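You operate a simulated robot arm through the tools that you are given. There is no shell and no other tool. Be economical: measure what you need, move in short steps, check, and stop when the job is done.

You run a simulated two-armed robot. Do the job below in one go: nothing can be reset, and whatever is moved stays where it is left.

JOB
Empty the fridge's blue cup into the sink, put it back and reset the WARM lamp.
Fine: door shut; press RESET when the gauge reads 8 C or less.

The check looks at the end state, three seconds after you hand in, the way a careful person would. Anything else that was tipped, shoved, dropped, spilled or broken makes it a failure.

ROBOT AND FRAMES
Two 7-joint arms with two-finger parallel grippers on one trunk, on a base that drives. Base frame: it is fixed to the floor where the robot stands at the start and does not move with it; the origin is under the middle of the robot, x ahead of it, y to its left, z up. Lengths are in m, angles in rad, forces in N, time in s.
The left shoulder is at the start at [-0.041, 0.13, 1.258], the right one opposite. With the tool pointing down near the work surface each hand reaches from about 0.1 to 0.64 m from the robot's upright axis, wherever it stands, measured 20 degrees to its own side. Places, roughly: fridge door [0.4, 0.2, 1.2]; sink [1.2, -1.5, 0.8]; fridge floor [0.7, 0.2, 0.9]; fridge gauge [0.3, 0.2, 0.8]; fridge reset button [0.5, 0.1, 0.7]; warm lamp [0.4, 0.1, 0.8]; fridge door knob [0.5, 0, 0.9]; low pantry drawer knob [0.5, 0.1, 0.3]; top pantry drawer knob [0.5, 0.1, 0.6]; spoons drawer knob [0.9, -0.4, 0.3]; cloths drawer knob [1.3, -0.9, 0.3]; brush drawer knob [-0.1, 1, 0.3]; low fridge drawer knob [-0.4, 1.5, 0.4]; bin drawer knob [-0.8, 2, 0.5]; fridge dial [0.2, 0.3, 0.8]; drawer fridge dial [-0.7, 1.8, 0.6]. Payload 3.91 kg a hand.
The tool frame of a hand sits at the grasp point between the pads (the TCP): z along the fingers, y along the line on which they close. The tips reach 0.03 m beyond it. Largest opening 0.11 m; finger width 0.02, thickness 0.01; the body of the gripper, 0.048 by 0.112 m, starts 0.055 m behind the TCP.
Orientation is that of the tool frame in the base frame, as a unit quaternion [x, y, z, w]. With the fingers straight down and closing along the base's y, the tool's x points along the base's -x, its y along +y and its z along -z.

CONTROLS
- The arms move only by the tool nudge_tool. It takes "left_increments", "right_increments" or both (then of equal length, played together; a hand with none holds still); each is a list of rows, each a list of 3 entries, a list of its own where there are three numbers: the gripper command, from -1 (fully open) to 1 (shut), values between in proportion, then the shift along the base's x, y, z in m, then the turn, a rotation vector about the base's x, y, z in rad. In form: [[grip, [dx, dy, dz], [rx, ry, rz]], ...]. A call has 1 to 10 rows; each row is the pose to reach, as a shift and turn from the pose commanded when the call began. A row lasts 0.2 s, in which the tool goes at most 0.05 m and 0.15 rad; a call with a longer step from one row to the next is refused whole, and so is a gripper value outside its range. Where a pose cannot be reached the arm comes as near as it can. A force on the tool above 70 N (or 10 N above the force at the start of the call, whichever is more), or a blocked arm, ends the call early, and 0.2 s more pass. The fingers move at their own pace (about 0.045 m/s each) and stop on an object; they squeeze with about 42 N. The grip force told is the motor's: it shows also when the fingers shut on nothing. Time passes only in rows, and 0.2 s behind the last, so rows that repeat a pose let the fingers close. It gives the time, the measured TCP pose, the force on the tool (base axes), the opening and the grip force at its end, in the units of the frame above (readings bear some noise).
- Cameras (640 x 400 px; columns grow to the right, rows downward): "scene" is now at [0.0003, -0.0007, 1.3995]; the picture's right is [0.52, -0.86, 0.02], its down [-0.68, -0.42, -0.60] and it looks along [0.52, 0.30, -0.80] (base axes); focal length 214 px, centre (320, 200). "left" rides on the left gripper at [0.073, -0.017, -0.103] in its tool frame; the picture's right is [0.23, 0.97, 0.00], its down [-0.76, 0.18, -0.62] and it looks along [-0.61, 0.14, 0.78] (tool axes); focal length 222 px, centre (320, 200). "right" rides on the right gripper at [0.072, 0.017, -0.103] in its tool frame; the picture's right is [-0.23, 0.97, 0.00], its down [-0.76, -0.18, -0.62] and it looks along [-0.61, -0.14, 0.78] (tool axes); focal length 222 px, centre (320, 200). There is no depth. A picture from a camera that has moved, and an enlarged one, comes with that camera's place and axes in the base frame and with its lens.
- snapshot(camera): a new picture of that camera. The clock stands still meanwhile.
- slide_trunk(by): slides the trunk up (or, below 0, down) by that many m; the arms and the scene camera ride with it, the base frame stays. It gives what a move gives, with no picture.
- base_move(legs): drives the robot by 1 to 6 legs, each [ahead, left, turn to the left] in m, m and rad, along the robot's own axes; the way and the turn of a leg run together, so that a leg with both is an arc; at most 1.5 m and 3.142 rad a leg. The arms and the cameras ride along, it lands a little off, and it stops where it bumps. It gives what a move gives.
- aim_head(pan, tilt): turns the head with the scene camera to pan (to the left, within 1.396 rad either way) and tilt (down, from -0.506 to 1.204), counted from straight ahead of the robot. It gives what a move gives.
- enlarge(camera, box): a new picture of the part [left, top, right, bottom] of that camera's present view, enlarged. The clock stands still meanwhile.
- close_job(): hands the job in; it is judged then, once.

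Go step by step. Nothing tells you exact positions but the pictures and the camera data: compare them with the known pose of the tool, close in by small moves and look again before you grip or let go. The budget is 120 turns and 92 pictures, counting those below and the enlarged ones. Unless the task says otherwise, let go and move clear before handing in, and close with one line.

The tools are called as a command line: name --argument value ..., lists and objects as JSON in quotes. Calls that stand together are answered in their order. nudge_tool: Moves the arms, as the interface text tells. Its arguments: {"type":"object","properties":{"left_increments":{"type":"array"},"right_increments":{"type":"array"}},"required":[]} The other tools are called the same way: slide_trunk (by) slides the trunk up or down; base_move (legs) drives the base; aim_head (pan, tilt) turns the head that bears the scene camera; snapshot (camera) takes a picture; enlarge (camera, box) takes an enlarged picture of a part of a camera's view; close_job () hands the job in.

At the start:

```text
time: 0.0
left_tool_pos: [0.2143, 0.1624, 1.2271]
left_tool_rot: [-0.036, 0.999, 0.002, 0.026]
left_wrist_force: [-0.1, 0.0, -0.6]
left_gripper_width: 0.11
left_gripper_force: 0.0
right_tool_pos: [0.4011, -0.1216, 1.0219]
right_tool_rot: [-0.022, 0.999, 0.006, 0.025]
right_wrist_force: [-0.6, -0.2, 0.3]
right_gripper_width: 0.1096
right_gripper_force: 0.1
trunk travel left (down, up): [-0.475, 0.028]
robot x, y, heading: [-0.038, -0.0279, 0.048]
head pan, tilt: [0.499, 0.976]
```

scene: 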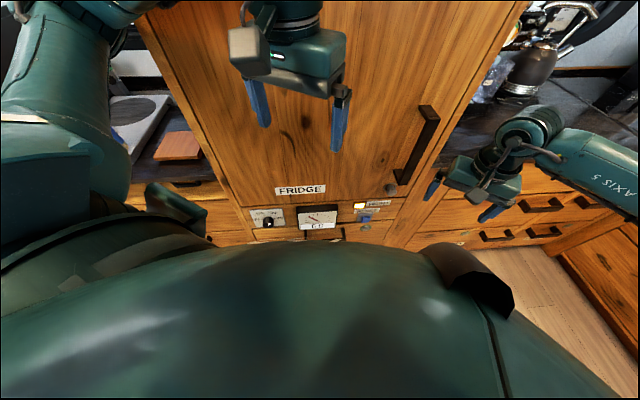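
right: 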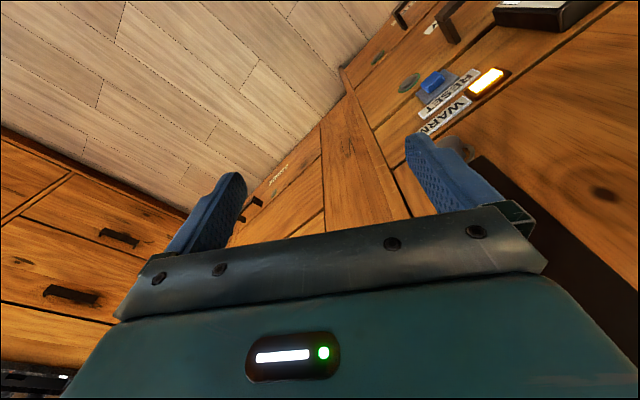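
left: 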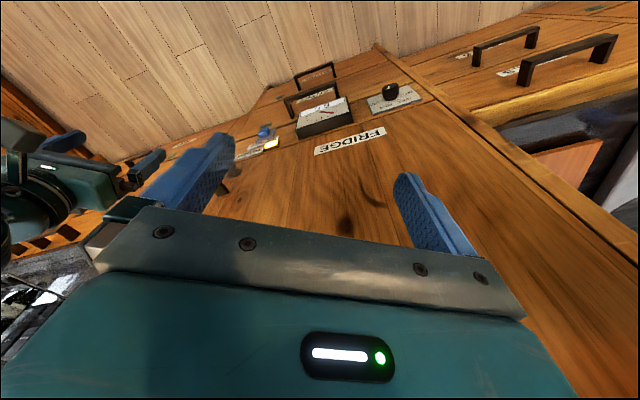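

I see the fridge door close ahead with a bar handle at its right side, and the gauge, lamp and reset button below it. I first look around with the head.

aim_head --pan 0.3 --tilt 0.5

```text
time: 0.9
left_tool_pos: [0.2211, 0.1661, 1.2265]
left_tool_rot: [-0.05, 0.998, 0.001, 0.024]
left_wrist_force: [0.4, 0.4, 0.2]
left_gripper_width: 0.1099
left_gripper_force: 0.0
right_tool_pos: [0.4072, -0.1215, 1.0155]
right_tool_rot: [-0.027, 0.999, 0.007, 0.021]
right_wrist_force: [0.3, 0.0, -0.3]
right_gripper_width: 0.1102
right_gripper_force: 0.0
trunk travel left (down, up): [-0.475, 0.028]
robot x, y, heading: [-0.0395, -0.0293, 0.053]
head pan, tilt: [0.3, 0.499]
```

snapshot --camera "scene"

enlarge --camera "left" --box '[220, 40, 440, 180]'

```text
88 pictures are left
camera scene: at [0.0326, -0.0102, 1.4396], right [0.35, -0.94, 0.0], down [-0.41, -0.15, -0.9], along [0.84, 0.31, -0.44], focal length 214 px, centre (320, 200)
```

scene: 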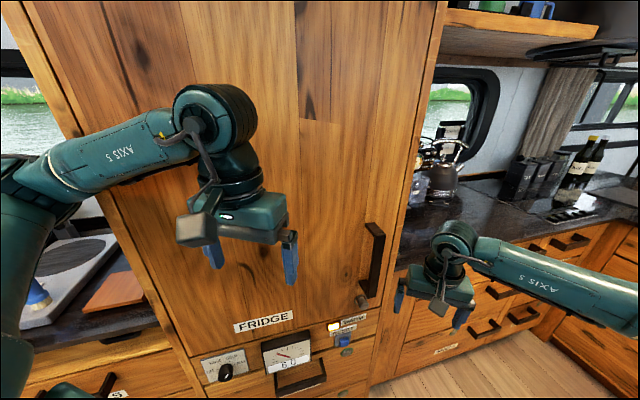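

```text
2.86 times, centred on (330, 110) of left
camera zoom: at [0.1462, 0.1421, 1.3286], right [-0.32, 0.95, -0.01], down [0.71, 0.25, 0.66], along [0.63, 0.2, -0.75], focal length 635 px, centre (291, 457)
```

zoom: 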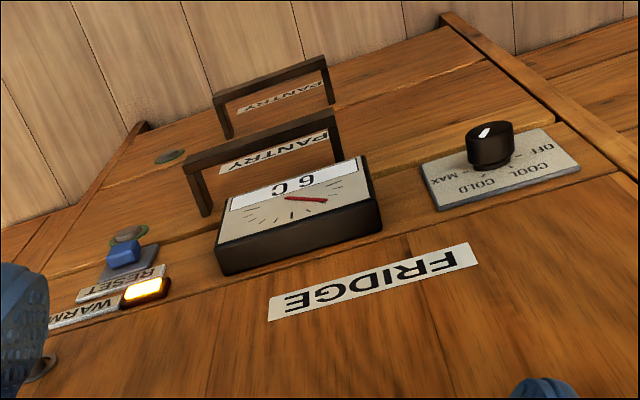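

The gauge seems to read about 6 or 9 and the WARM lamp is lit. I enlarge to read it and the handle.

enlarge --camera "scene" --box '[190, 210, 400, 400]'

enlarge --camera "right" --box '[340, 0, 640, 220]'

```text
2.11 times, centred on (295, 305) of scene
camera zoom: at [0.0326, -0.0102, 1.4396], right [0.35, -0.94, 0.0], down [-0.41, -0.15, -0.9], along [0.84, 0.31, -0.44], focal length 452 px, centre (373, -21)
```

zoom: 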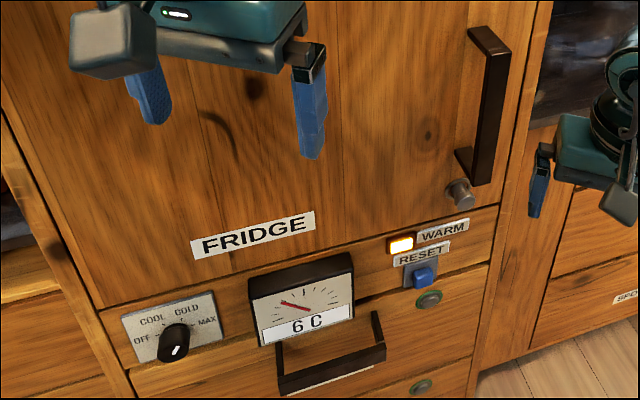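

```text
1.82 times, centred on (490, 110) of right
camera zoom: at [0.3295, -0.1088, 1.1176], right [0.17, 0.98, 0.02], down [0.74, -0.15, 0.65], along [0.65, -0.1, -0.76], focal length 404 px, centre (11, 364)
```

zoom: 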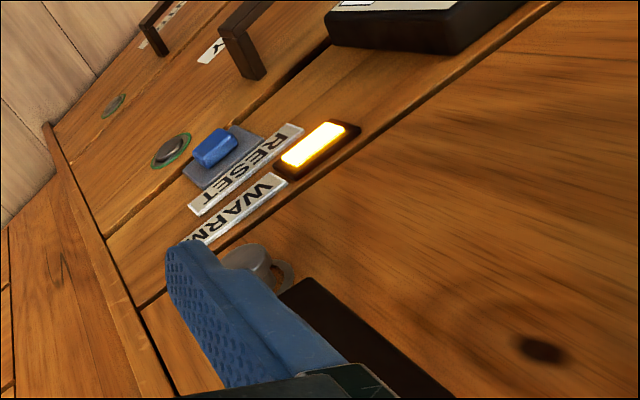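

The gauge reads 6 C now; there is a handle bar on the door and a round catch under it. I look closely at the catch and the surroundings.

enlarge --camera "scene" --box '[320, 280, 400, 330]'

enlarge --camera "right" --box '[370, 50, 500, 180]'

aim_head --pan -0.9 --tilt 0.4

snapshot --camera "scene"

```text
8.00 times, centred on (360, 305) of scene
camera zoom: at [0.0326, -0.0102, 1.4396], right [0.35, -0.94, 0.0], down [-0.41, -0.15, -0.9], along [0.84, 0.31, -0.44], focal length 1716 px, centre (0, -640)
```

zoom: 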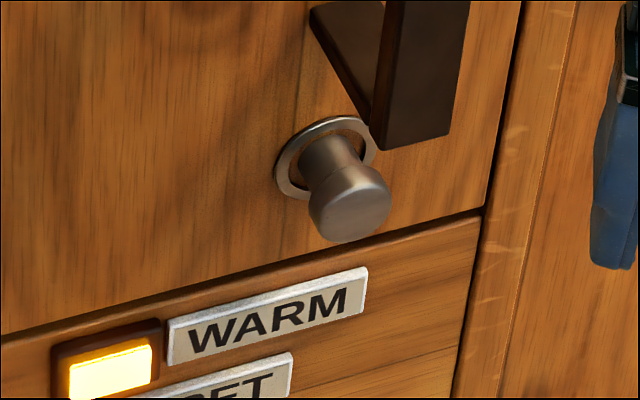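

```text
3.08 times, centred on (435, 115) of right
camera zoom: at [0.3295, -0.1088, 1.1176], right [0.17, 0.98, 0.02], down [0.74, -0.15, 0.65], along [0.65, -0.1, -0.76], focal length 684 px, centre (-34, 462)
```

zoom: 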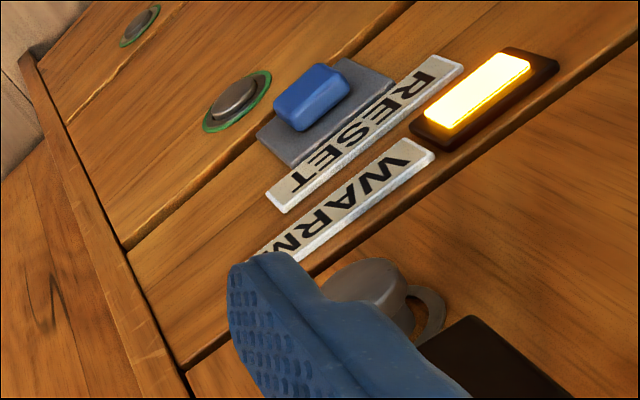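

```text
time: 2.3
left_tool_pos: [0.2215, 0.1666, 1.2279]
left_tool_rot: [-0.05, 0.998, 0.001, 0.024]
left_wrist_force: [0.0, -0.7, 1.1]
left_gripper_width: 0.1102
left_gripper_force: 0.0
right_tool_pos: [0.4076, -0.1206, 1.0177]
right_tool_rot: [-0.027, 0.999, 0.007, 0.021]
right_wrist_force: [0.4, -0.7, 0.6]
right_gripper_width: 0.1102
right_gripper_force: 0.1
trunk travel left (down, up): [-0.475, 0.028]
robot x, y, heading: [-0.0383, -0.0268, 0.056]
head pan, tilt: [-0.901, 0.4]
```

```text
82 pictures are left
camera scene: at [0.0087, -0.1107, 1.4462], right [-0.75, -0.66, -0.04], down [-0.22, 0.3, -0.93], along [0.63, -0.68, -0.37], focal length 214 px, centre (320, 200)
```

scene: 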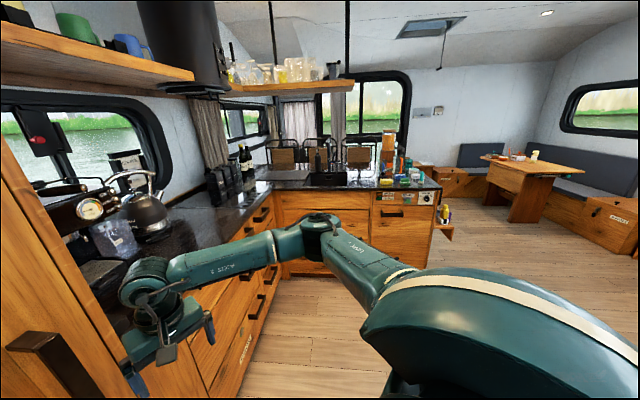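

The room is open, with the sink in the far peninsula counter. I look to the left and to the right of me as well.

aim_head --pan 1.3 --tilt 0.4

snapshot --camera "scene"

aim_head --pan -1.39 --tilt 0.6

snapshot --camera "scene"

```text
time: 4.4
left_tool_pos: [0.2225, 0.1679, 1.2266]
left_tool_rot: [-0.05, 0.998, 0.0, 0.024]
left_wrist_force: [-0.5, 0.4, -0.6]
left_gripper_width: 0.11
left_gripper_force: 0.1
right_tool_pos: [0.4071, -0.1203, 1.0179]
right_tool_rot: [-0.027, 0.999, 0.006, 0.021]
right_wrist_force: [0.4, 0.0, 0.2]
right_gripper_width: 0.11
right_gripper_force: 0.0
trunk travel left (down, up): [-0.475, 0.028]
robot x, y, heading: [-0.0347, -0.0268, 0.052]
head pan, tilt: [1.3, 0.4]
```

```text
81 pictures are left
camera scene: at [-0.0326, 0.05, 1.4468], right [0.98, -0.22, 0.04], down [-0.05, -0.37, -0.93], along [0.21, 0.9, -0.37], focal length 214 px, centre (320, 200)
```

scene: 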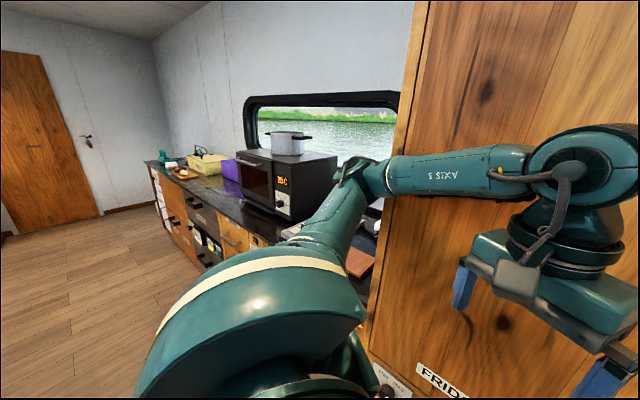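

```text
time: 6.8
left_tool_pos: [0.2218, 0.168, 1.2274]
left_tool_rot: [-0.05, 0.998, 0.001, 0.025]
left_wrist_force: [0.2, 0.3, -0.8]
left_gripper_width: 0.1097
left_gripper_force: 0.1
right_tool_pos: [0.408, -0.1186, 1.0161]
right_tool_rot: [-0.027, 0.999, 0.006, 0.02]
right_wrist_force: [0.7, 0.2, -0.8]
right_gripper_width: 0.11
right_gripper_force: 0.1
trunk travel left (down, up): [-0.475, 0.028]
robot x, y, heading: [-0.0352, -0.0246, 0.051]
head pan, tilt: [-1.389, 0.6]
```

```text
80 pictures are left
camera scene: at [-0.0307, -0.1251, 1.4263], right [-0.97, -0.23, -0.04], down [-0.1, 0.56, -0.82], along [0.22, -0.8, -0.57], focal length 214 px, centre (320, 200)
```

scene: 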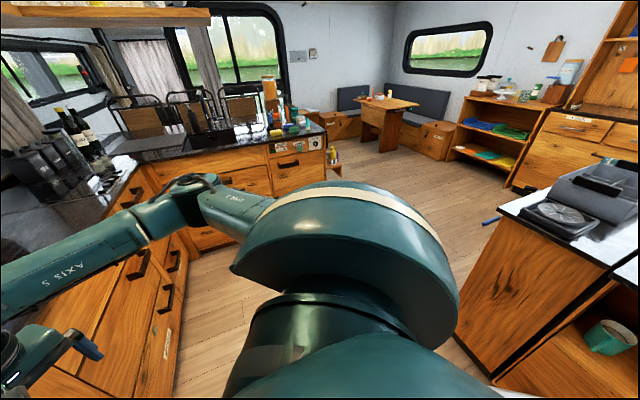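

The floor is free with the opposite counter about 1.4 m from the fridge front; the door faces about yaw 0.62 and hinges on its left. I back off, turn to face the door squarely and step right of it.

base_move --legs '[[-0.25, 0, 0], [0, 0, 0.57], [0.05, -0.48, 0]]'

aim_head --pan 0.1 --tilt 0.5

snapshot --camera "scene"

```text
time: 12.7
left_tool_pos: [0.1796, -0.0764, 1.212]
left_tool_rot: [-0.321, 0.947, -0.002, 0.001]
left_wrist_force: [-0.3, 0.6, 0.0]
left_gripper_width: 0.1101
left_gripper_force: 0.0
right_tool_pos: [0.4828, -0.2211, 1.0011]
right_tool_rot: [-0.307, 0.952, 0.001, 0.0]
right_wrist_force: [0.1, -0.2, 0.6]
right_gripper_width: 0.1098
right_gripper_force: 0.0
trunk travel left (down, up): [-0.475, 0.028]
robot x, y, heading: [0.0415, -0.4062, 0.63]
head pan, tilt: [-1.389, 0.6]
```

```text
time: 14.3
left_tool_pos: [0.178, -0.0753, 1.2108]
left_tool_rot: [-0.322, 0.947, -0.003, 0.001]
left_wrist_force: [-0.3, -0.6, 0.0]
left_gripper_width: 0.1101
left_gripper_force: 0.1
right_tool_pos: [0.4829, -0.2206, 0.9999]
right_tool_rot: [-0.308, 0.951, 0.0, 0.0]
right_wrist_force: [0.5, 0.3, -1.3]
right_gripper_width: 0.1098
right_gripper_force: 0.0
trunk travel left (down, up): [-0.475, 0.028]
robot x, y, heading: [0.0453, -0.4101, 0.627]
head pan, tilt: [0.099, 0.499]
```

```text
79 pictures are left
camera scene: at [0.1334, -0.3279, 1.4354], right [0.66, -0.75, 0.0], down [-0.36, -0.32, -0.88], along [0.66, 0.58, -0.48], focal length 214 px, centre (320, 200)
```

scene: 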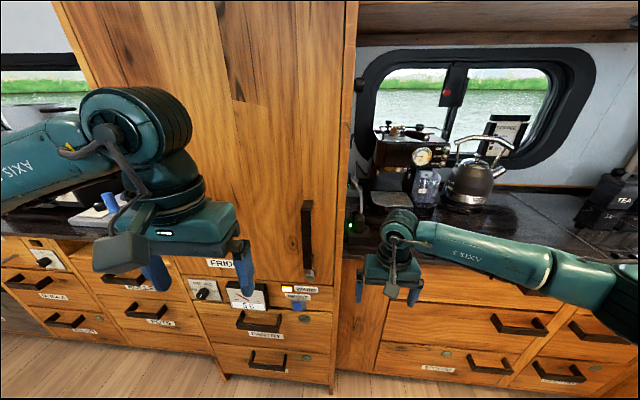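

The handle bar stands at about [0.47, 0.015], z 0.95–1.16. I turn the left hand to point its fingers at the door and bring it in front of the bar.

nudge_tool --left_increments '[[-1, [0.0203, 0.0026, -0.016], [0.088, -0.1212, 0]], [-1, [0.0406, 0.0052, -0.032], [0.176, -0.2424, 0]], [-1, [0.0609, 0.0078, -0.048], [0.264, -0.3636, 0]], [-1, [0.0812, 0.0104, -0.064], [0.352, -0.4848, 0]], [-1, [0.1015, 0.013, -0.08], [0.44, -0.606, 0]], [-1, [0.1218, 0.0156, -0.096], [0.528, -0.7272, 0]], [-1, [0.1421, 0.0182, -0.112], [0.616, -0.8484, 0]], [-1, [0.1624, 0.0208, -0.128], [0.704, -0.9696, 0]], [-1, [0.1827, 0.0234, -0.144], [0.792, -1.0908, 0]], [-1, [0.203, 0.026, -0.16], [0.88, -1.212, 0]]]'

snapshot --camera "left"

snapshot --camera "scene"

```text
time: 16.5
left_tool_pos: [0.3947, -0.0776, 1.0699]
left_tool_rot: [-0.234, 0.694, 0.201, 0.651]
left_wrist_force: [0.8, 0.2, 0.7]
left_gripper_width: 0.1101
left_gripper_force: 0.1
left hand out of reach, approached as far as the arm can: row 9, 10
right_tool_pos: [0.4847, -0.2209, 1.0009]
right_tool_rot: [-0.308, 0.951, 0.0, -0.001]
right_wrist_force: [-0.2, -0.7, -0.6]
right_gripper_width: 0.1099
right_gripper_force: 0.1
trunk travel left (down, up): [-0.475, 0.028]
robot x, y, heading: [0.0415, -0.403, 0.624]
head pan, tilt: [0.099, 0.499]
```

```text
78 pictures are left
camera left: at [0.3183, -0.1555, 1.0073], right [-0.58, 0.77, -0.25], down [-0.57, -0.17, 0.8], along [0.57, 0.61, 0.54], focal length 222 px, centre (320, 200)
```

left: 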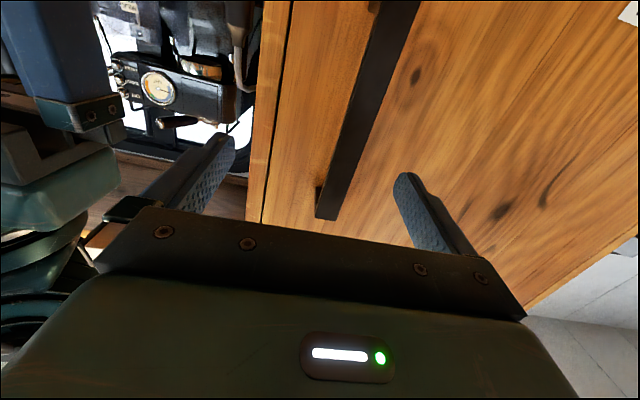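

```text
77 pictures are left
camera scene: at [0.1346, -0.3296, 1.4354], right [0.66, -0.75, 0.0], down [-0.36, -0.32, -0.88], along [0.66, 0.58, -0.48], focal length 214 px, centre (320, 200)
```

scene: 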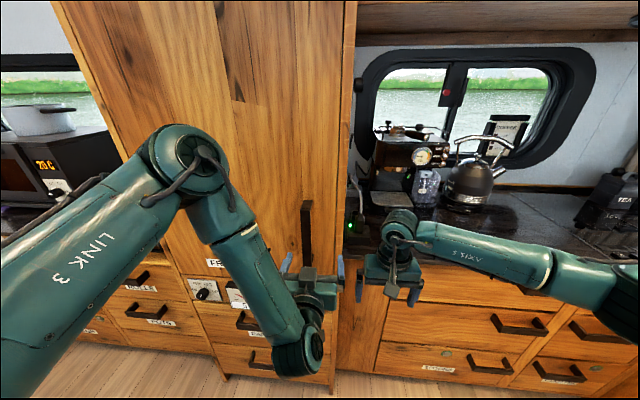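

The left hand is nearly level in front of the bar but slightly off because the arm is folded up tight. I advance a little towards the bar, which should unfold it.

nudge_tool --left_increments '[[-1, [0.024, 0.017, 0.01], [0, 0, 0]], [-1, [0.041, 0.029, 0.01], [0, 0, 0]], [-1, [0.041, 0.029, 0.01], [0, 0, 0]]]'

snapshot --camera "left"

```text
time: 17.3
left_tool_pos: [0.4376, -0.0523, 1.0822]
left_tool_rot: [-0.235, 0.694, 0.201, 0.65]
left_wrist_force: [-0.9, 0.3, -0.5]
left_gripper_width: 0.1101
left_gripper_force: 0.0
left hand out of reach, approached as far as the arm can: row 2, 3
right_tool_pos: [0.4838, -0.2191, 1.0004]
right_tool_rot: [-0.308, 0.951, 0.0, 0.0]
right_wrist_force: [-0.3, -0.3, 0.1]
right_gripper_width: 0.11
right_gripper_force: 0.1
trunk travel left (down, up): [-0.475, 0.028]
robot x, y, heading: [0.0391, -0.4063, 0.628]
head pan, tilt: [0.099, 0.499]
```

```text
76 pictures are left
camera left: at [0.3604, -0.1321, 1.0204], right [-0.58, 0.77, -0.25], down [-0.57, -0.17, 0.8], along [0.58, 0.61, 0.54], focal length 222 px, centre (320, 200)
```

left: 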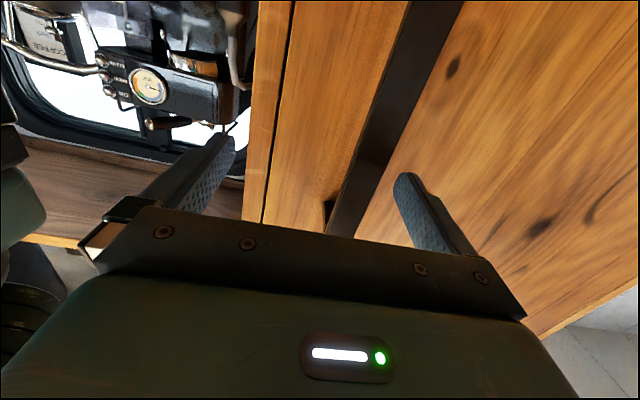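

The bar is between the fingers but off toward the left one. I shift the base left a bit and back, so that the arm works less folded.

base_move --legs '[[-0.12, 0.02, 0]]'

nudge_tool --left_increments '[[-1, [0.02, 0.03, -0.01], [0, 0, 0]], [-1, [0.05, 0.06, -0.02], [0, 0, 0]], [-1, [0.075, 0.085, -0.02], [0, 0, 0]], [-1, [0.075, 0.085, -0.02], [0, 0, 0]]]'

snapshot --camera "left"

```text
time: 18.6
left_tool_pos: [0.3273, -0.1095, 1.0828]
left_tool_rot: [-0.234, 0.694, 0.2, 0.65]
left_wrist_force: [-0.6, 0.1, 0.6]
left_gripper_width: 0.1099
left_gripper_force: 0.1
right_tool_pos: [0.3748, -0.275, 1.0014]
right_tool_rot: [-0.308, 0.952, 0.0, 0.0]
right_wrist_force: [-0.4, -0.9, -0.1]
right_gripper_width: 0.1097
right_gripper_force: 0.1
trunk travel left (down, up): [-0.475, 0.028]
robot x, y, heading: [-0.0693, -0.4583, 0.63]
head pan, tilt: [0.099, 0.499]
```

```text
time: 19.6
left_tool_pos: [0.4226, -0.052, 1.0864]
left_tool_rot: [-0.243, 0.697, 0.206, 0.642]
left_wrist_force: [0.6, -0.3, 0.7]
left_gripper_width: 0.1098
left_gripper_force: 0.1
left hand out of reach, approached as far as the arm can: row 1, 2, 3, 4
right_tool_pos: [0.3752, -0.2767, 1.0006]
right_tool_rot: [-0.307, 0.952, 0.001, 0.0]
right_wrist_force: [-0.3, 0.4, 0.3]
right_gripper_width: 0.1101
right_gripper_force: 0.0
trunk travel left (down, up): [-0.475, 0.028]
robot x, y, heading: [-0.0657, -0.4616, 0.631]
head pan, tilt: [0.099, 0.499]
```

```text
75 pictures are left
camera left: at [0.3468, -0.1322, 1.0245], right [-0.6, 0.76, -0.25], down [-0.56, -0.18, 0.81], along [0.57, 0.63, 0.53], focal length 222 px, centre (320, 200)
```

left: 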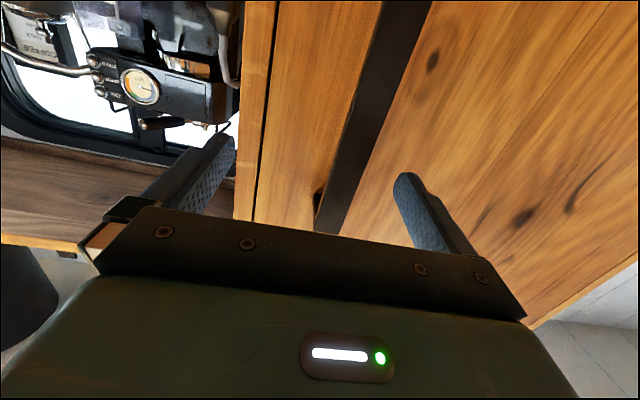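

The hand resists going further outboard in this orientation. I step the base left instead to line up with the bar.

base_move --legs '[[0.0, 0.04, 0]]'

snapshot --camera "left"

```text
time: 20.4
left_tool_pos: [0.3985, -0.0172, 1.0854]
left_tool_rot: [-0.244, 0.698, 0.205, 0.641]
left_wrist_force: [-0.3, 0.3, -0.5]
left_gripper_width: 0.11
left_gripper_force: 0.1
right_tool_pos: [0.3519, -0.2417, 1.0008]
right_tool_rot: [-0.307, 0.952, 0.0, 0.0]
right_wrist_force: [-0.3, 0.4, 0.7]
right_gripper_width: 0.11
right_gripper_force: 0.2
trunk travel left (down, up): [-0.475, 0.028]
robot x, y, heading: [-0.0899, -0.4269, 0.63]
head pan, tilt: [0.099, 0.499]
```

```text
74 pictures are left
camera left: at [0.3227, -0.0988, 1.0245], right [-0.6, 0.76, -0.25], down [-0.56, -0.17, 0.81], along [0.57, 0.63, 0.53], focal length 222 px, centre (320, 200)
```

left: 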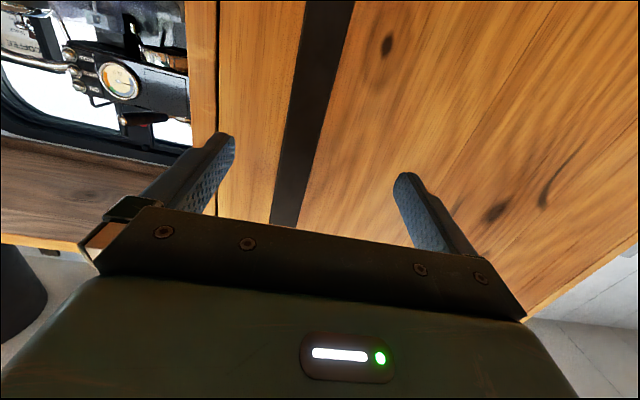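

The bar now lies between the fingers, a bit right of centre. I move forward until the pads straddle it.

nudge_tool --left_increments '[[-1, [0.028, 0.01, 0], [0, 0, 0]], [-1, [0.056, 0.025, 0], [0, 0, 0]], [-1, [0.063, 0.029, 0], [0, 0, 0]], [-1, [0.063, 0.029, 0], [0, 0, 0]]]'

snapshot --camera "left"

snapshot --camera "scene"

```text
time: 21.4
left_tool_pos: [0.4617, 0.0094, 1.0854]
left_tool_rot: [-0.244, 0.697, 0.206, 0.642]
left_wrist_force: [-0.3, 0.1, 0.5]
left_gripper_width: 0.1099
left_gripper_force: 0.0
right_tool_pos: [0.354, -0.2419, 0.9996]
right_tool_rot: [-0.308, 0.952, 0.0, 0.001]
right_wrist_force: [-0.8, -0.8, -0.2]
right_gripper_width: 0.1101
right_gripper_force: 0.1
trunk travel left (down, up): [-0.475, 0.028]
robot x, y, heading: [-0.0921, -0.4277, 0.627]
head pan, tilt: [0.099, 0.499]
```

```text
73 pictures are left
camera left: at [0.3857, -0.0711, 1.0242], right [-0.6, 0.76, -0.25], down [-0.56, -0.18, 0.81], along [0.57, 0.63, 0.53], focal length 222 px, centre (320, 200)
```

left: 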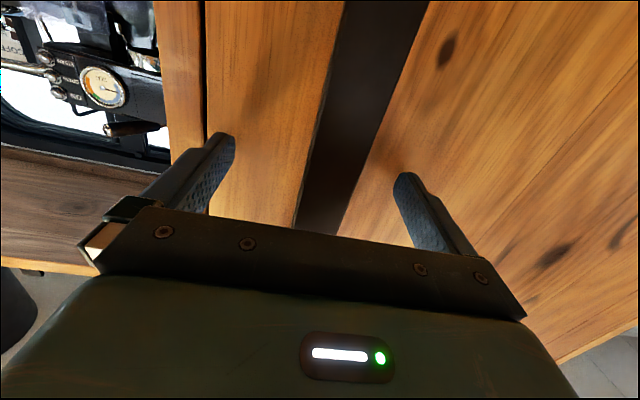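

```text
72 pictures are left
camera scene: at [0.0012, -0.3502, 1.4354], right [0.66, -0.75, 0.0], down [-0.36, -0.32, -0.88], along [0.66, 0.58, -0.48], focal length 214 px, centre (320, 200)
```

scene: 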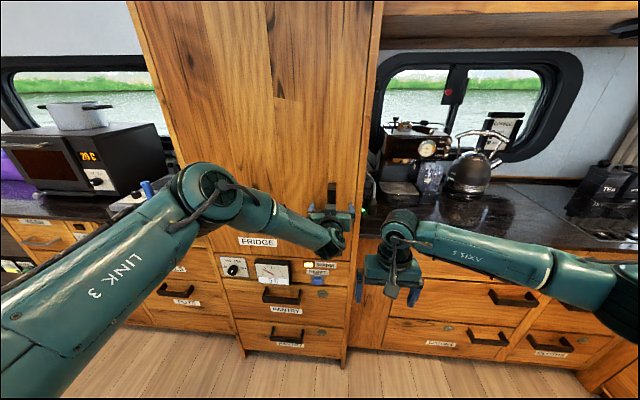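

The bar looks centred between the pads, and I close the left gripper on it.

nudge_tool --left_increments '[[0, [0.008, 0.006, 0], [0, 0, 0]], [0.5, [0.008, 0.006, 0], [0, 0, 0]], [1, [0.008, 0.006, 0], [0, 0, 0]], [1, [0.008, 0.006, 0], [0, 0, 0]], [1, [0.008, 0.006, 0], [0, 0, 0]], [1, [0.008, 0.006, 0], [0, 0, 0]]]'

```text
time: 22.8
left_tool_pos: [0.4656, 0.0125, 1.0871]
left_tool_rot: [-0.242, 0.697, 0.207, 0.642]
left_wrist_force: [-17.4, -23.0, -2.2]
left_gripper_width: 0.0264
left_gripper_force: 35.0
right_tool_pos: [0.3493, -0.2448, 1.0012]
right_tool_rot: [-0.307, 0.952, 0.002, 0.003]
right_wrist_force: [-0.5, -0.5, 0.5]
right_gripper_width: 0.1102
right_gripper_force: 0.1
trunk travel left (down, up): [-0.475, 0.028]
robot x, y, heading: [-0.0945, -0.4258, 0.627]
head pan, tilt: [0.099, 0.499]
```

The bar is held at 26 mm. I pull gently along the door's arc, turning the hand with it.

nudge_tool --left_increments '[[1, [-0.0208, -0.0118, 0], [0, 0, -0.05]], [1, [-0.0423, -0.0226, 0], [0, 0, -0.1]], [1, [-0.0639, -0.0321, 0], [0, 0, -0.15]], [1, [-0.0862, -0.0407, 0], [0, 0, -0.2]], [1, [-0.0862, -0.0407, 0], [0, 0, -0.2]]]'

snapshot --camera "scene"

```text
time: 23.5
left_tool_pos: [0.4249, -0.0103, 1.0883]
left_tool_rot: [-0.229, 0.717, 0.194, 0.63]
left_wrist_force: [-8.4, 17.7, -13.5]
left_gripper_width: 0.0265
left_gripper_force: 45.0
left hand out of reach, approached as far as the arm can: row 1, 2, 3
right_tool_pos: [0.3516, -0.2391, 1.0004]
right_tool_rot: [-0.31, 0.951, 0.0, 0.0]
right_wrist_force: [-0.2, -0.4, -0.2]
right_gripper_width: 0.11
right_gripper_force: 0.0
trunk travel left (down, up): [-0.475, 0.028]
robot x, y, heading: [-0.0925, -0.4251, 0.63]
head pan, tilt: [0.099, 0.499]
stopped in row 3 (left hand): the force on the tool passed its limit (the readings are from after the stop); the commanded pose is now the measured one
```

```text
71 pictures are left
camera scene: at [0.0013, -0.3485, 1.4354], right [0.67, -0.75, 0.0], down [-0.36, -0.32, -0.88], along [0.65, 0.59, -0.48], focal length 214 px, centre (320, 200)
```

scene: 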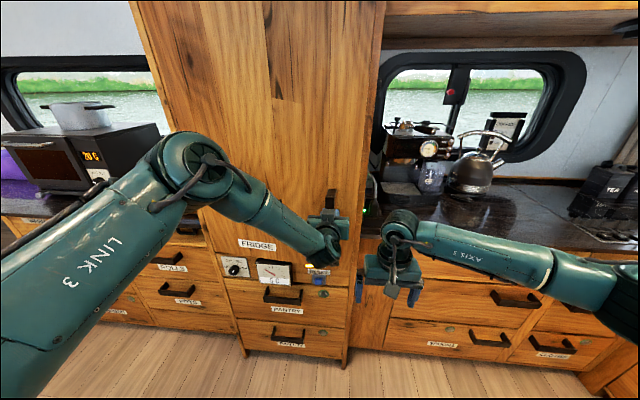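

The door has come ajar by about 0.1 rad with the hand still on the bar. Now I carry it on by driving the base on an arc about the hinge.

base_move --legs '[[-0.076, 0.112, -0.15], [-0.076, 0.112, -0.15]]'

snapshot --camera "scene"

```text
time: 25.7
left_tool_pos: [0.2879, -0.0541, 1.0896]
left_tool_rot: [-0.119, 0.742, 0.093, 0.653]
left_wrist_force: [-2.1, 19.1, -22.4]
left_gripper_width: 0.0263
left_gripper_force: 45.8
right_tool_pos: [0.15, -0.2486, 1.0006]
right_tool_rot: [-0.163, 0.987, -0.002, 0.0]
right_wrist_force: [0.0, -0.7, 0.5]
right_gripper_width: 0.1099
right_gripper_force: 0.1
trunk travel left (down, up): [-0.475, 0.028]
robot x, y, heading: [-0.3336, -0.2998, 0.329]
head pan, tilt: [0.099, 0.499]
```

```text
70 pictures are left
camera scene: at [-0.2175, -0.2471, 1.435], right [0.42, -0.91, 0.0], down [-0.44, -0.2, -0.88], along [0.8, 0.36, -0.48], focal length 214 px, centre (320, 200)
```

scene: 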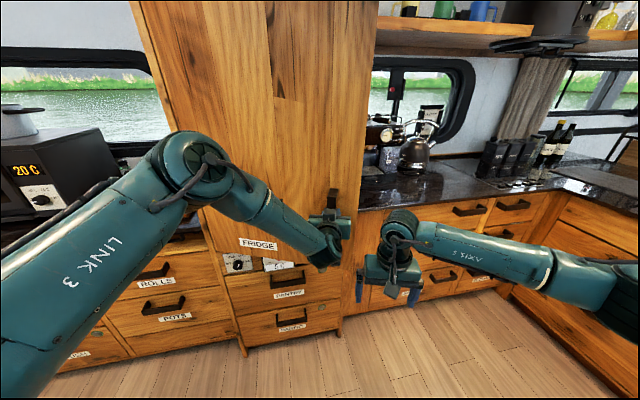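

The arc drive works well and the door is about 0.4 rad open. I continue the same arc to open it to about 90 degrees.

base_move --legs '[[-0.1014, 0.149, -0.2], [-0.1014, 0.149, -0.2], [-0.1014, 0.149, -0.2]]'

snapshot --camera "scene"

```text
time: 29.5
left_tool_pos: [0.0048, -0.0137, 1.089]
left_tool_rot: [0.107, 0.744, -0.104, 0.651]
left_wrist_force: [9.9, 16.5, -10.9]
left_gripper_width: 0.0267
left_gripper_force: 44.9
right_tool_pos: [-0.22, -0.096, 1.0]
right_tool_rot: [0.136, 0.991, -0.001, -0.001]
right_wrist_force: [0.0, 0.0, -0.1]
right_gripper_width: 0.1099
right_gripper_force: 0.1
trunk travel left (down, up): [-0.475, 0.028]
robot x, y, heading: [-0.6404, 0.132, -0.27]
head pan, tilt: [0.099, 0.499]
```

```text
69 pictures are left
camera scene: at [-0.5219, 0.1123, 1.4352], right [-0.17, -0.99, 0.0], down [-0.47, 0.08, -0.88], along [0.86, -0.15, -0.48], focal length 214 px, centre (320, 200)
```

scene: 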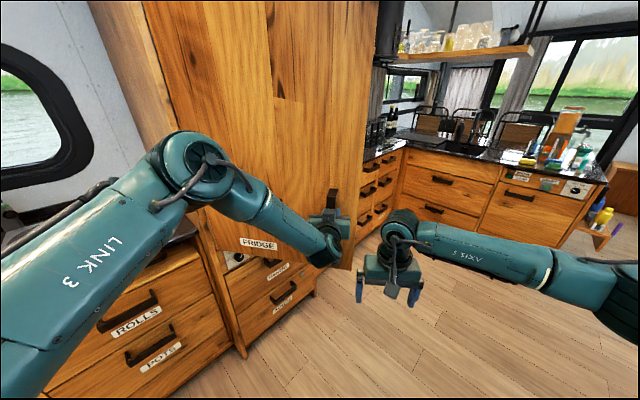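

The door is about 1 rad open with no trouble. I go on a further 0.55 rad.

base_move --legs '[[-0.1014, 0.149, -0.2], [-0.1014, 0.149, -0.2], [-0.076, 0.112, -0.15]]'

snapshot --camera "scene"

```text
time: 33.0
left_tool_pos: [-0.188, 0.1574, 1.0887]
left_tool_rot: [0.306, 0.687, -0.277, 0.598]
left_wrist_force: [20.1, 10.5, -5.1]
left_gripper_width: 0.0263
left_gripper_force: 44.6
right_tool_pos: [-0.426, 0.2065, 1.0002]
right_tool_rot: [0.403, 0.915, -0.001, -0.001]
right_wrist_force: [-0.6, 1.5, 0.0]
right_gripper_width: 0.1099
right_gripper_force: 0.0
trunk travel left (down, up): [-0.475, 0.028]
robot x, y, heading: [-0.6626, 0.6203, -0.825]
head pan, tilt: [0.099, 0.499]
```

```text
68 pictures are left
camera scene: at [-0.572, 0.5429, 1.4352], right [-0.67, -0.75, 0.0], down [-0.36, 0.32, -0.88], along [0.65, -0.58, -0.48], focal length 214 px, centre (320, 200)
```

scene: 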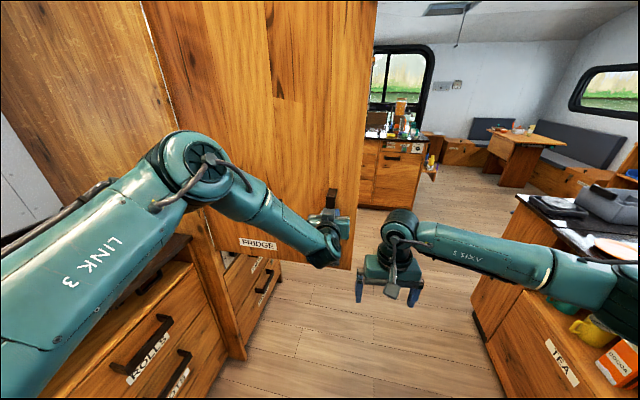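

The door is at about 88 degrees. A little more arc, then I release.

base_move --legs '[[-0.1014, 0.149, -0.2]]'

nudge_tool --left_increments '[[0, [0, 0, 0], [0, 0, 0]], [-1, [0, 0, 0], [0, 0, 0]], [-1, [0, 0, 0], [0, 0, 0]], [-1, [0, 0, 0], [0, 0, 0]], [-1, [0, 0, 0], [0, 0, 0]], [-1, [0, 0, 0], [0, 0, 0]]]'

snapshot --camera "scene"

```text
time: 34.5
left_tool_pos: [-0.2327, 0.2401, 1.0907]
left_tool_rot: [0.372, 0.651, -0.334, 0.571]
left_wrist_force: [13.8, -36.8, 2.4]
left_gripper_width: 0.0263
left_gripper_force: 45.2
right_tool_pos: [-0.4564, 0.3345, 0.9977]
right_tool_rot: [0.489, 0.872, 0.003, -0.002]
right_wrist_force: [0.2, 0.2, 0.7]
right_gripper_width: 0.11
right_gripper_force: 0.1
trunk travel left (down, up): [-0.475, 0.028]
robot x, y, heading: [-0.6068, 0.7953, -1.024]
head pan, tilt: [0.099, 0.499]
```

```text
time: 35.9
left_tool_pos: [-0.2321, 0.2422, 1.0937]
left_tool_rot: [0.37, 0.651, -0.335, 0.572]
left_wrist_force: [0.2, -0.7, 0.3]
left_gripper_width: 0.1102
left_gripper_force: 0.1
right_tool_pos: [-0.4563, 0.3369, 1.0013]
right_tool_rot: [0.49, 0.872, 0.0, 0.0]
right_wrist_force: [-0.3, -0.1, 0.3]
right_gripper_width: 0.11
right_gripper_force: 0.1
trunk travel left (down, up): [-0.475, 0.028]
robot x, y, heading: [-0.6076, 0.7942, -1.017]
head pan, tilt: [0.099, 0.499]
```

```text
67 pictures are left
camera scene: at [-0.5358, 0.6959, 1.4354], right [-0.8, -0.6, 0.0], down [-0.29, 0.38, -0.88], along [0.53, -0.7, -0.48], focal length 214 px, centre (320, 200)
```

scene: 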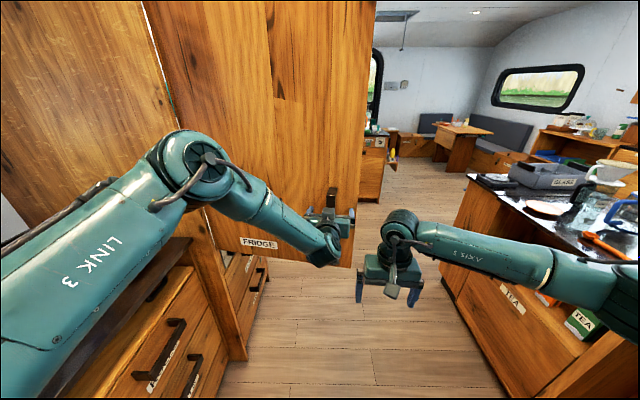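

The door is now past 90 degrees and released. I pull the hand back off the bar, back up a little and drive the arc in reverse to return to the front of the fridge.

nudge_tool --left_increments '[[-1, [-0.02, 0.0343, 0], [0, 0, 0]], [-1, [-0.04, 0.0687, 0], [0, 0, 0]], [-1, [-0.06, 0.103, 0], [0, 0, 0]], [-1, [-0.06, 0.103, 0], [0, 0, 0]]]'

base_move --legs '[[-0.06, 0, 0], [0.203, -0.322, 0.4], [0.203, -0.322, 0.4], [0.203, -0.322, 0.4], [0.203, -0.322, 0.4]]'

snapshot --camera "scene"

```text
time: 36.9
left_tool_pos: [-0.2951, 0.3461, 1.0957]
left_tool_rot: [0.369, 0.652, -0.334, 0.572]
left_wrist_force: [0.4, -1.0, 0.8]
left_gripper_width: 0.1103
left_gripper_force: 0.1
right_tool_pos: [-0.4574, 0.3356, 1.0]
right_tool_rot: [0.49, 0.872, 0.0, -0.001]
right_wrist_force: [-0.7, 0.4, -0.8]
right_gripper_width: 0.11
right_gripper_force: 0.0
trunk travel left (down, up): [-0.475, 0.028]
robot x, y, heading: [-0.6051, 0.7953, -1.024]
head pan, tilt: [0.099, 0.499]
```

```text
time: 45.9
left_tool_pos: [0.2491, -0.1367, 1.0943]
left_tool_rot: [-0.201, 0.722, 0.17, 0.64]
left_wrist_force: [-0.3, 0.2, 0.0]
left_gripper_width: 0.1098
left_gripper_force: 0.0
right_tool_pos: [0.2581, -0.2997, 1.0003]
right_tool_rot: [-0.273, 0.962, 0.001, 0.0]
right_wrist_force: [0.1, -0.3, 0.3]
right_gripper_width: 0.1101
right_gripper_force: 0.0
trunk travel left (down, up): [-0.475, 0.028]
robot x, y, heading: [-0.1989, -0.4511, 0.555]
head pan, tilt: [0.099, 0.499]
```

```text
66 pictures are left
camera scene: at [-0.0989, -0.3805, 1.4353], right [0.61, -0.79, 0.0], down [-0.38, -0.29, -0.88], along [0.7, 0.53, -0.48], focal length 214 px, centre (320, 200)
```

scene: 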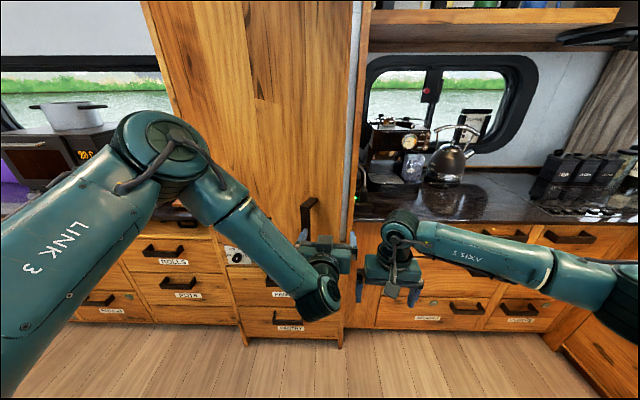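

The door seems to have swung back by itself, close to shut. I look at whether it is still moving.

aim_head --pan 0.15 --tilt 0.45

snapshot --camera "scene"

```text
time: 46.5
left_tool_pos: [0.2491, -0.1378, 1.0947]
left_tool_rot: [-0.201, 0.722, 0.17, 0.64]
left_wrist_force: [1.5, -0.5, -0.1]
left_gripper_width: 0.11
left_gripper_force: 0.0
right_tool_pos: [0.258, -0.2982, 0.9996]
right_tool_rot: [-0.273, 0.962, 0.0, 0.001]
right_wrist_force: [0.5, -0.4, -1.0]
right_gripper_width: 0.11
right_gripper_force: 0.1
trunk travel left (down, up): [-0.475, 0.028]
robot x, y, heading: [-0.1943, -0.4508, 0.555]
head pan, tilt: [0.15, 0.45]
```

```text
65 pictures are left
camera scene: at [-0.1015, -0.3762, 1.4398], right [0.65, -0.76, 0.0], down [-0.33, -0.28, -0.9], along [0.69, 0.58, -0.44], focal length 214 px, centre (320, 200)
```

scene: 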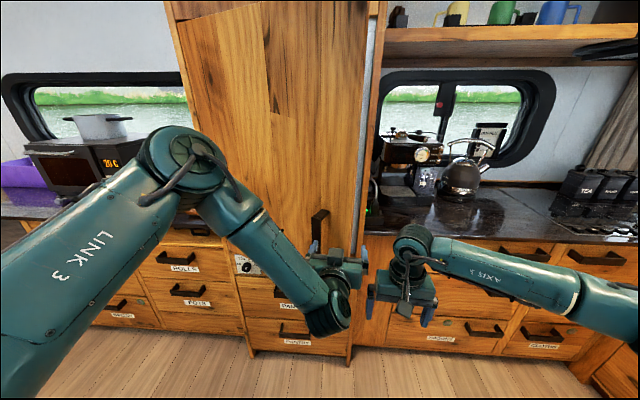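

The door stays where it is put: my own hand pushed it back while I arced, so it is still about 0.4 rad open. I line up with the bar again, to pull it open and this time go round its outer end.

base_move --legs '[[-0.1, 0, 0], [0, 0, -0.226], [0.015, 0.21, 0]]'

snapshot --camera "left"

```text
time: 49.7
left_tool_pos: [0.1704, -0.0958, 1.0957]
left_tool_rot: [-0.119, 0.739, 0.097, 0.655]
left_wrist_force: [-0.3, 0.2, 0.0]
left_gripper_width: 0.1102
left_gripper_force: 0.1
right_tool_pos: [0.1446, -0.2549, 1.0003]
right_tool_rot: [-0.165, 0.986, 0.0, 0.0]
right_wrist_force: [-0.2, -0.7, 0.6]
right_gripper_width: 0.1101
right_gripper_force: 0.1
trunk travel left (down, up): [-0.475, 0.028]
robot x, y, heading: [-0.3393, -0.3064, 0.331]
head pan, tilt: [0.15, 0.45]
```

```text
64 pictures are left
camera left: at [0.0696, -0.1465, 1.0376], right [-0.32, 0.92, -0.24], down [-0.56, 0.02, 0.83], along [0.76, 0.4, 0.51], focal length 222 px, centre (320, 200)
```

left: 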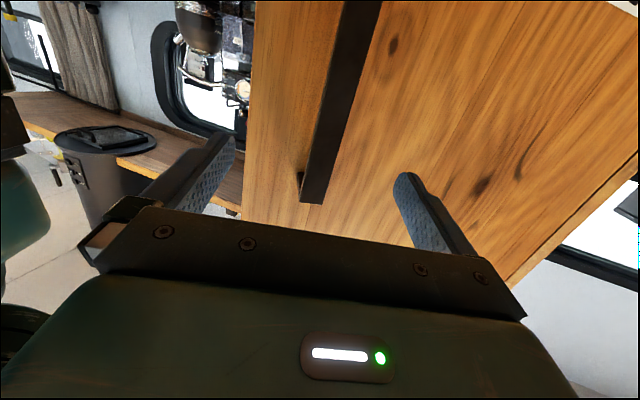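

Well aligned; I advance about 12 cm and close on the bar.

nudge_tool --left_increments '[[-1, [0.038, 0.0127, 0], [0, 0, 0]], [-1, [0.076, 0.0254, 0], [0, 0, 0]], [-1, [0.11, 0.037, 0], [0, 0, 0]], [-1, [0.11, 0.037, 0], [0, 0, 0]]]'

snapshot --camera "left"

```text
time: 50.7
left_tool_pos: [0.2817, -0.0597, 1.0959]
left_tool_rot: [-0.121, 0.739, 0.099, 0.655]
left_wrist_force: [-0.4, -0.1, 0.1]
left_gripper_width: 0.1099
left_gripper_force: 0.1
right_tool_pos: [0.1434, -0.2563, 1.0012]
right_tool_rot: [-0.165, 0.986, 0.001, -0.001]
right_wrist_force: [0.1, -0.1, -0.3]
right_gripper_width: 0.1099
right_gripper_force: 0.0
trunk travel left (down, up): [-0.475, 0.028]
robot x, y, heading: [-0.3344, -0.3073, 0.334]
head pan, tilt: [0.15, 0.45]
```

```text
63 pictures are left
camera left: at [0.1808, -0.1104, 1.0382], right [-0.32, 0.92, -0.24], down [-0.56, 0.02, 0.83], along [0.77, 0.4, 0.5], focal length 222 px, centre (320, 200)
```

left: 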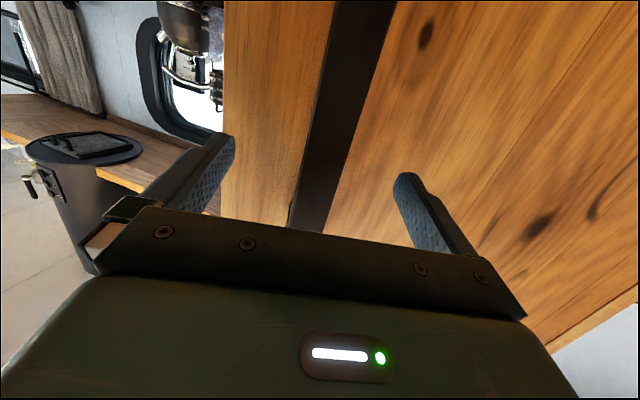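

The bar is centred; I go 1.5 cm deeper and grip.

nudge_tool --left_increments '[[-1, [0.015, 0.005, 0], [0, 0, 0]], [0, [0.015, 0.005, 0], [0, 0, 0]], [1, [0.015, 0.005, 0], [0, 0, 0]], [1, [0.015, 0.005, 0], [0, 0, 0]], [1, [0.015, 0.005, 0], [0, 0, 0]], [1, [0.015, 0.005, 0], [0, 0, 0]], [1, [0.015, 0.005, 0], [0, 0, 0]]]'

```text
time: 52.3
left_tool_pos: [0.2965, -0.0564, 1.0953]
left_tool_rot: [-0.119, 0.74, 0.098, 0.655]
left_wrist_force: [0.6, -0.6, 0.5]
left_gripper_width: 0.0261
left_gripper_force: 40.8
right_tool_pos: [0.1443, -0.2564, 1.0012]
right_tool_rot: [-0.165, 0.986, 0.0, 0.001]
right_wrist_force: [-0.1, 0.0, -1.4]
right_gripper_width: 0.1098
right_gripper_force: 0.1
trunk travel left (down, up): [-0.475, 0.028]
robot x, y, heading: [-0.3339, -0.3075, 0.333]
head pan, tilt: [0.15, 0.45]
```

Gripped. I drive the arc again to open the door fully.

base_move --legs '[[-0.127, 0.186, -0.25], [-0.127, 0.186, -0.25], [-0.127, 0.186, -0.25], [-0.127, 0.186, -0.25], [-0.127, 0.186, -0.25], [-0.0507, 0.0745, -0.1]]'

nudge_tool --left_increments '[[0, [0, 0, 0], [0, 0, 0]], [-1, [0, 0, 0], [0, 0, 0]], [-1, [0, 0, 0], [0, 0, 0]], [-1, [0, 0, 0], [0, 0, 0]], [-1, [0, 0, 0], [0, 0, 0]], [-1, [0, 0, 0], [0, 0, 0]]]'

base_move --legs '[[-0.15, 0, 0]]'

snapshot --camera "scene"

```text
time: 60.0
left_tool_pos: [-0.2306, 0.2293, 1.0964]
left_tool_rot: [0.368, 0.653, -0.334, 0.572]
left_wrist_force: [26.3, 9.2, 0.9]
left_gripper_width: 0.0258
left_gripper_force: 44.8
right_tool_pos: [-0.462, 0.3346, 0.9994]
right_tool_rot: [0.49, 0.871, -0.002, -0.001]
right_wrist_force: [0.0, 0.1, 0.6]
right_gripper_width: 0.11
right_gripper_force: 0.0
trunk travel left (down, up): [-0.475, 0.028]
robot x, y, heading: [-0.6172, 0.7903, -1.027]
head pan, tilt: [0.15, 0.45]
```

```text
time: 61.4
left_tool_pos: [-0.2333, 0.2289, 1.0959]
left_tool_rot: [0.369, 0.651, -0.333, 0.574]
left_wrist_force: [0.6, 0.4, 0.2]
left_gripper_width: 0.1098
left_gripper_force: 0.1
right_tool_pos: [-0.4654, 0.3331, 1.0001]
right_tool_rot: [0.49, 0.871, 0.001, 0.0]
right_wrist_force: [-0.5, -0.4, 0.5]
right_gripper_width: 0.1098
right_gripper_force: 0.1
trunk travel left (down, up): [-0.475, 0.028]
robot x, y, heading: [-0.6171, 0.789, -1.023]
head pan, tilt: [0.15, 0.45]
```

```text
time: 62.8
left_tool_pos: [-0.3122, 0.3571, 1.097]
left_tool_rot: [0.369, 0.651, -0.333, 0.574]
left_wrist_force: [0.6, 0.8, 0.2]
left_gripper_width: 0.11
left_gripper_force: 0.0
right_tool_pos: [-0.5435, 0.4631, 1.0001]
right_tool_rot: [0.491, 0.871, 0.0, 0.002]
right_wrist_force: [-0.7, -0.4, -0.3]
right_gripper_width: 0.1098
right_gripper_force: 0.2
trunk travel left (down, up): [-0.475, 0.028]
robot x, y, heading: [-0.6939, 0.9219, -1.023]
head pan, tilt: [0.15, 0.45]
```

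```text
62 pictures are left
camera scene: at [-0.6187, 0.8233, 1.4399], right [-0.77, -0.64, 0.0], down [-0.28, 0.33, -0.9], along [0.58, -0.69, -0.43], focal length 214 px, centre (320, 200)
```

scene: 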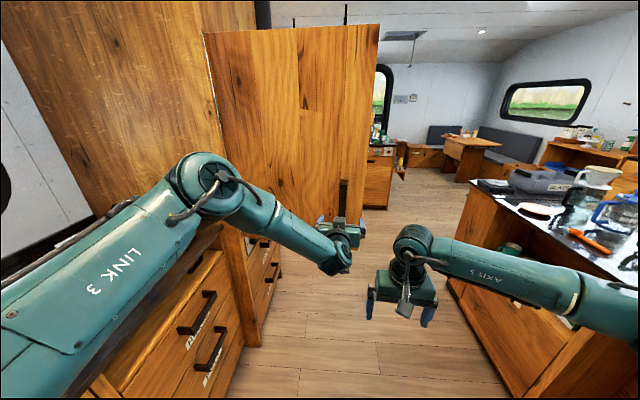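

The door stands at about 98 degrees and the hand is clear. I sidestep away from the fridge front so I can pass the door's outer end.

base_move --legs '[[0, 0, 0.07], [0, -0.48, 0]]'

snapshot --camera "scene"

```text
time: 66.1
left_tool_pos: [-0.6753, 0.1036, 1.0957]
left_tool_rot: [0.351, 0.66, -0.318, 0.583]
left_wrist_force: [-0.3, -0.7, 0.8]
left_gripper_width: 0.1098
left_gripper_force: 0.1
right_tool_pos: [-0.913, 0.1964, 1.0007]
right_tool_rot: [0.466, 0.885, 0.0, 0.001]
right_wrist_force: [0.2, 0.1, -0.8]
right_gripper_width: 0.1099
right_gripper_force: 0.1
trunk travel left (down, up): [-0.475, 0.028]
robot x, y, heading: [-1.085, 0.6481, -0.973]
head pan, tilt: [0.15, 0.45]
```

```text
61 pictures are left
camera scene: at [-1.0065, 0.5528, 1.4398], right [-0.73, -0.68, 0.0], down [-0.3, 0.32, -0.9], along [0.61, -0.66, -0.44], focal length 214 px, centre (320, 200)
```

scene: 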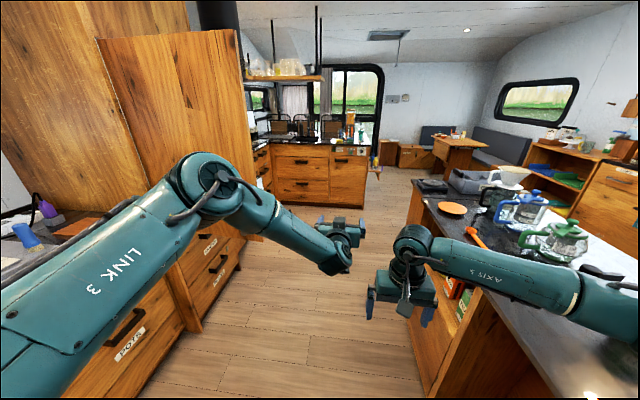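

Both sides look passable, a bit tighter at the door end, so I shift 5 cm more right and drive forward along the aisle.

base_move --legs '[[0, -0.06, 0], [0.6, 0, 0]]'

snapshot --camera "scene"

```text
time: 70.0
left_tool_pos: [-0.3917, -0.4243, 1.0951]
left_tool_rot: [0.353, 0.66, -0.319, 0.582]
left_wrist_force: [0.1, 0.7, -0.8]
left_gripper_width: 0.11
left_gripper_force: 0.1
right_tool_pos: [-0.6286, -0.3315, 1.0009]
right_tool_rot: [0.469, 0.883, 0.0, 0.001]
right_wrist_force: [0.0, 0.3, -0.1]
right_gripper_width: 0.1101
right_gripper_force: 0.1
trunk travel left (down, up): [-0.475, 0.028]
robot x, y, heading: [-0.8011, 0.1188, -0.978]
head pan, tilt: [0.15, 0.45]
```

```text
60 pictures are left
camera scene: at [-0.7199, 0.026, 1.4398], right [-0.74, -0.68, 0.0], down [-0.29, 0.32, -0.9], along [0.61, -0.66, -0.44], focal length 214 px, centre (320, 200)
```

scene: 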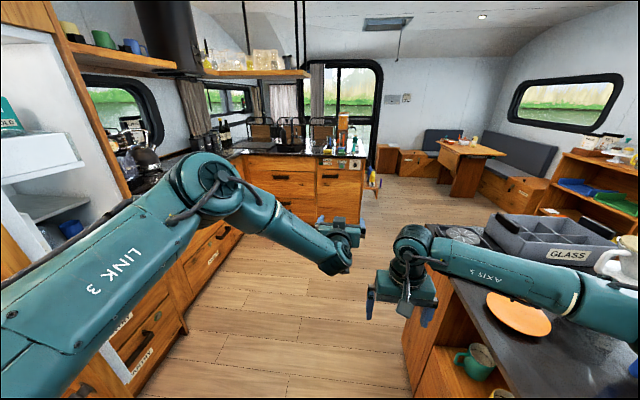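

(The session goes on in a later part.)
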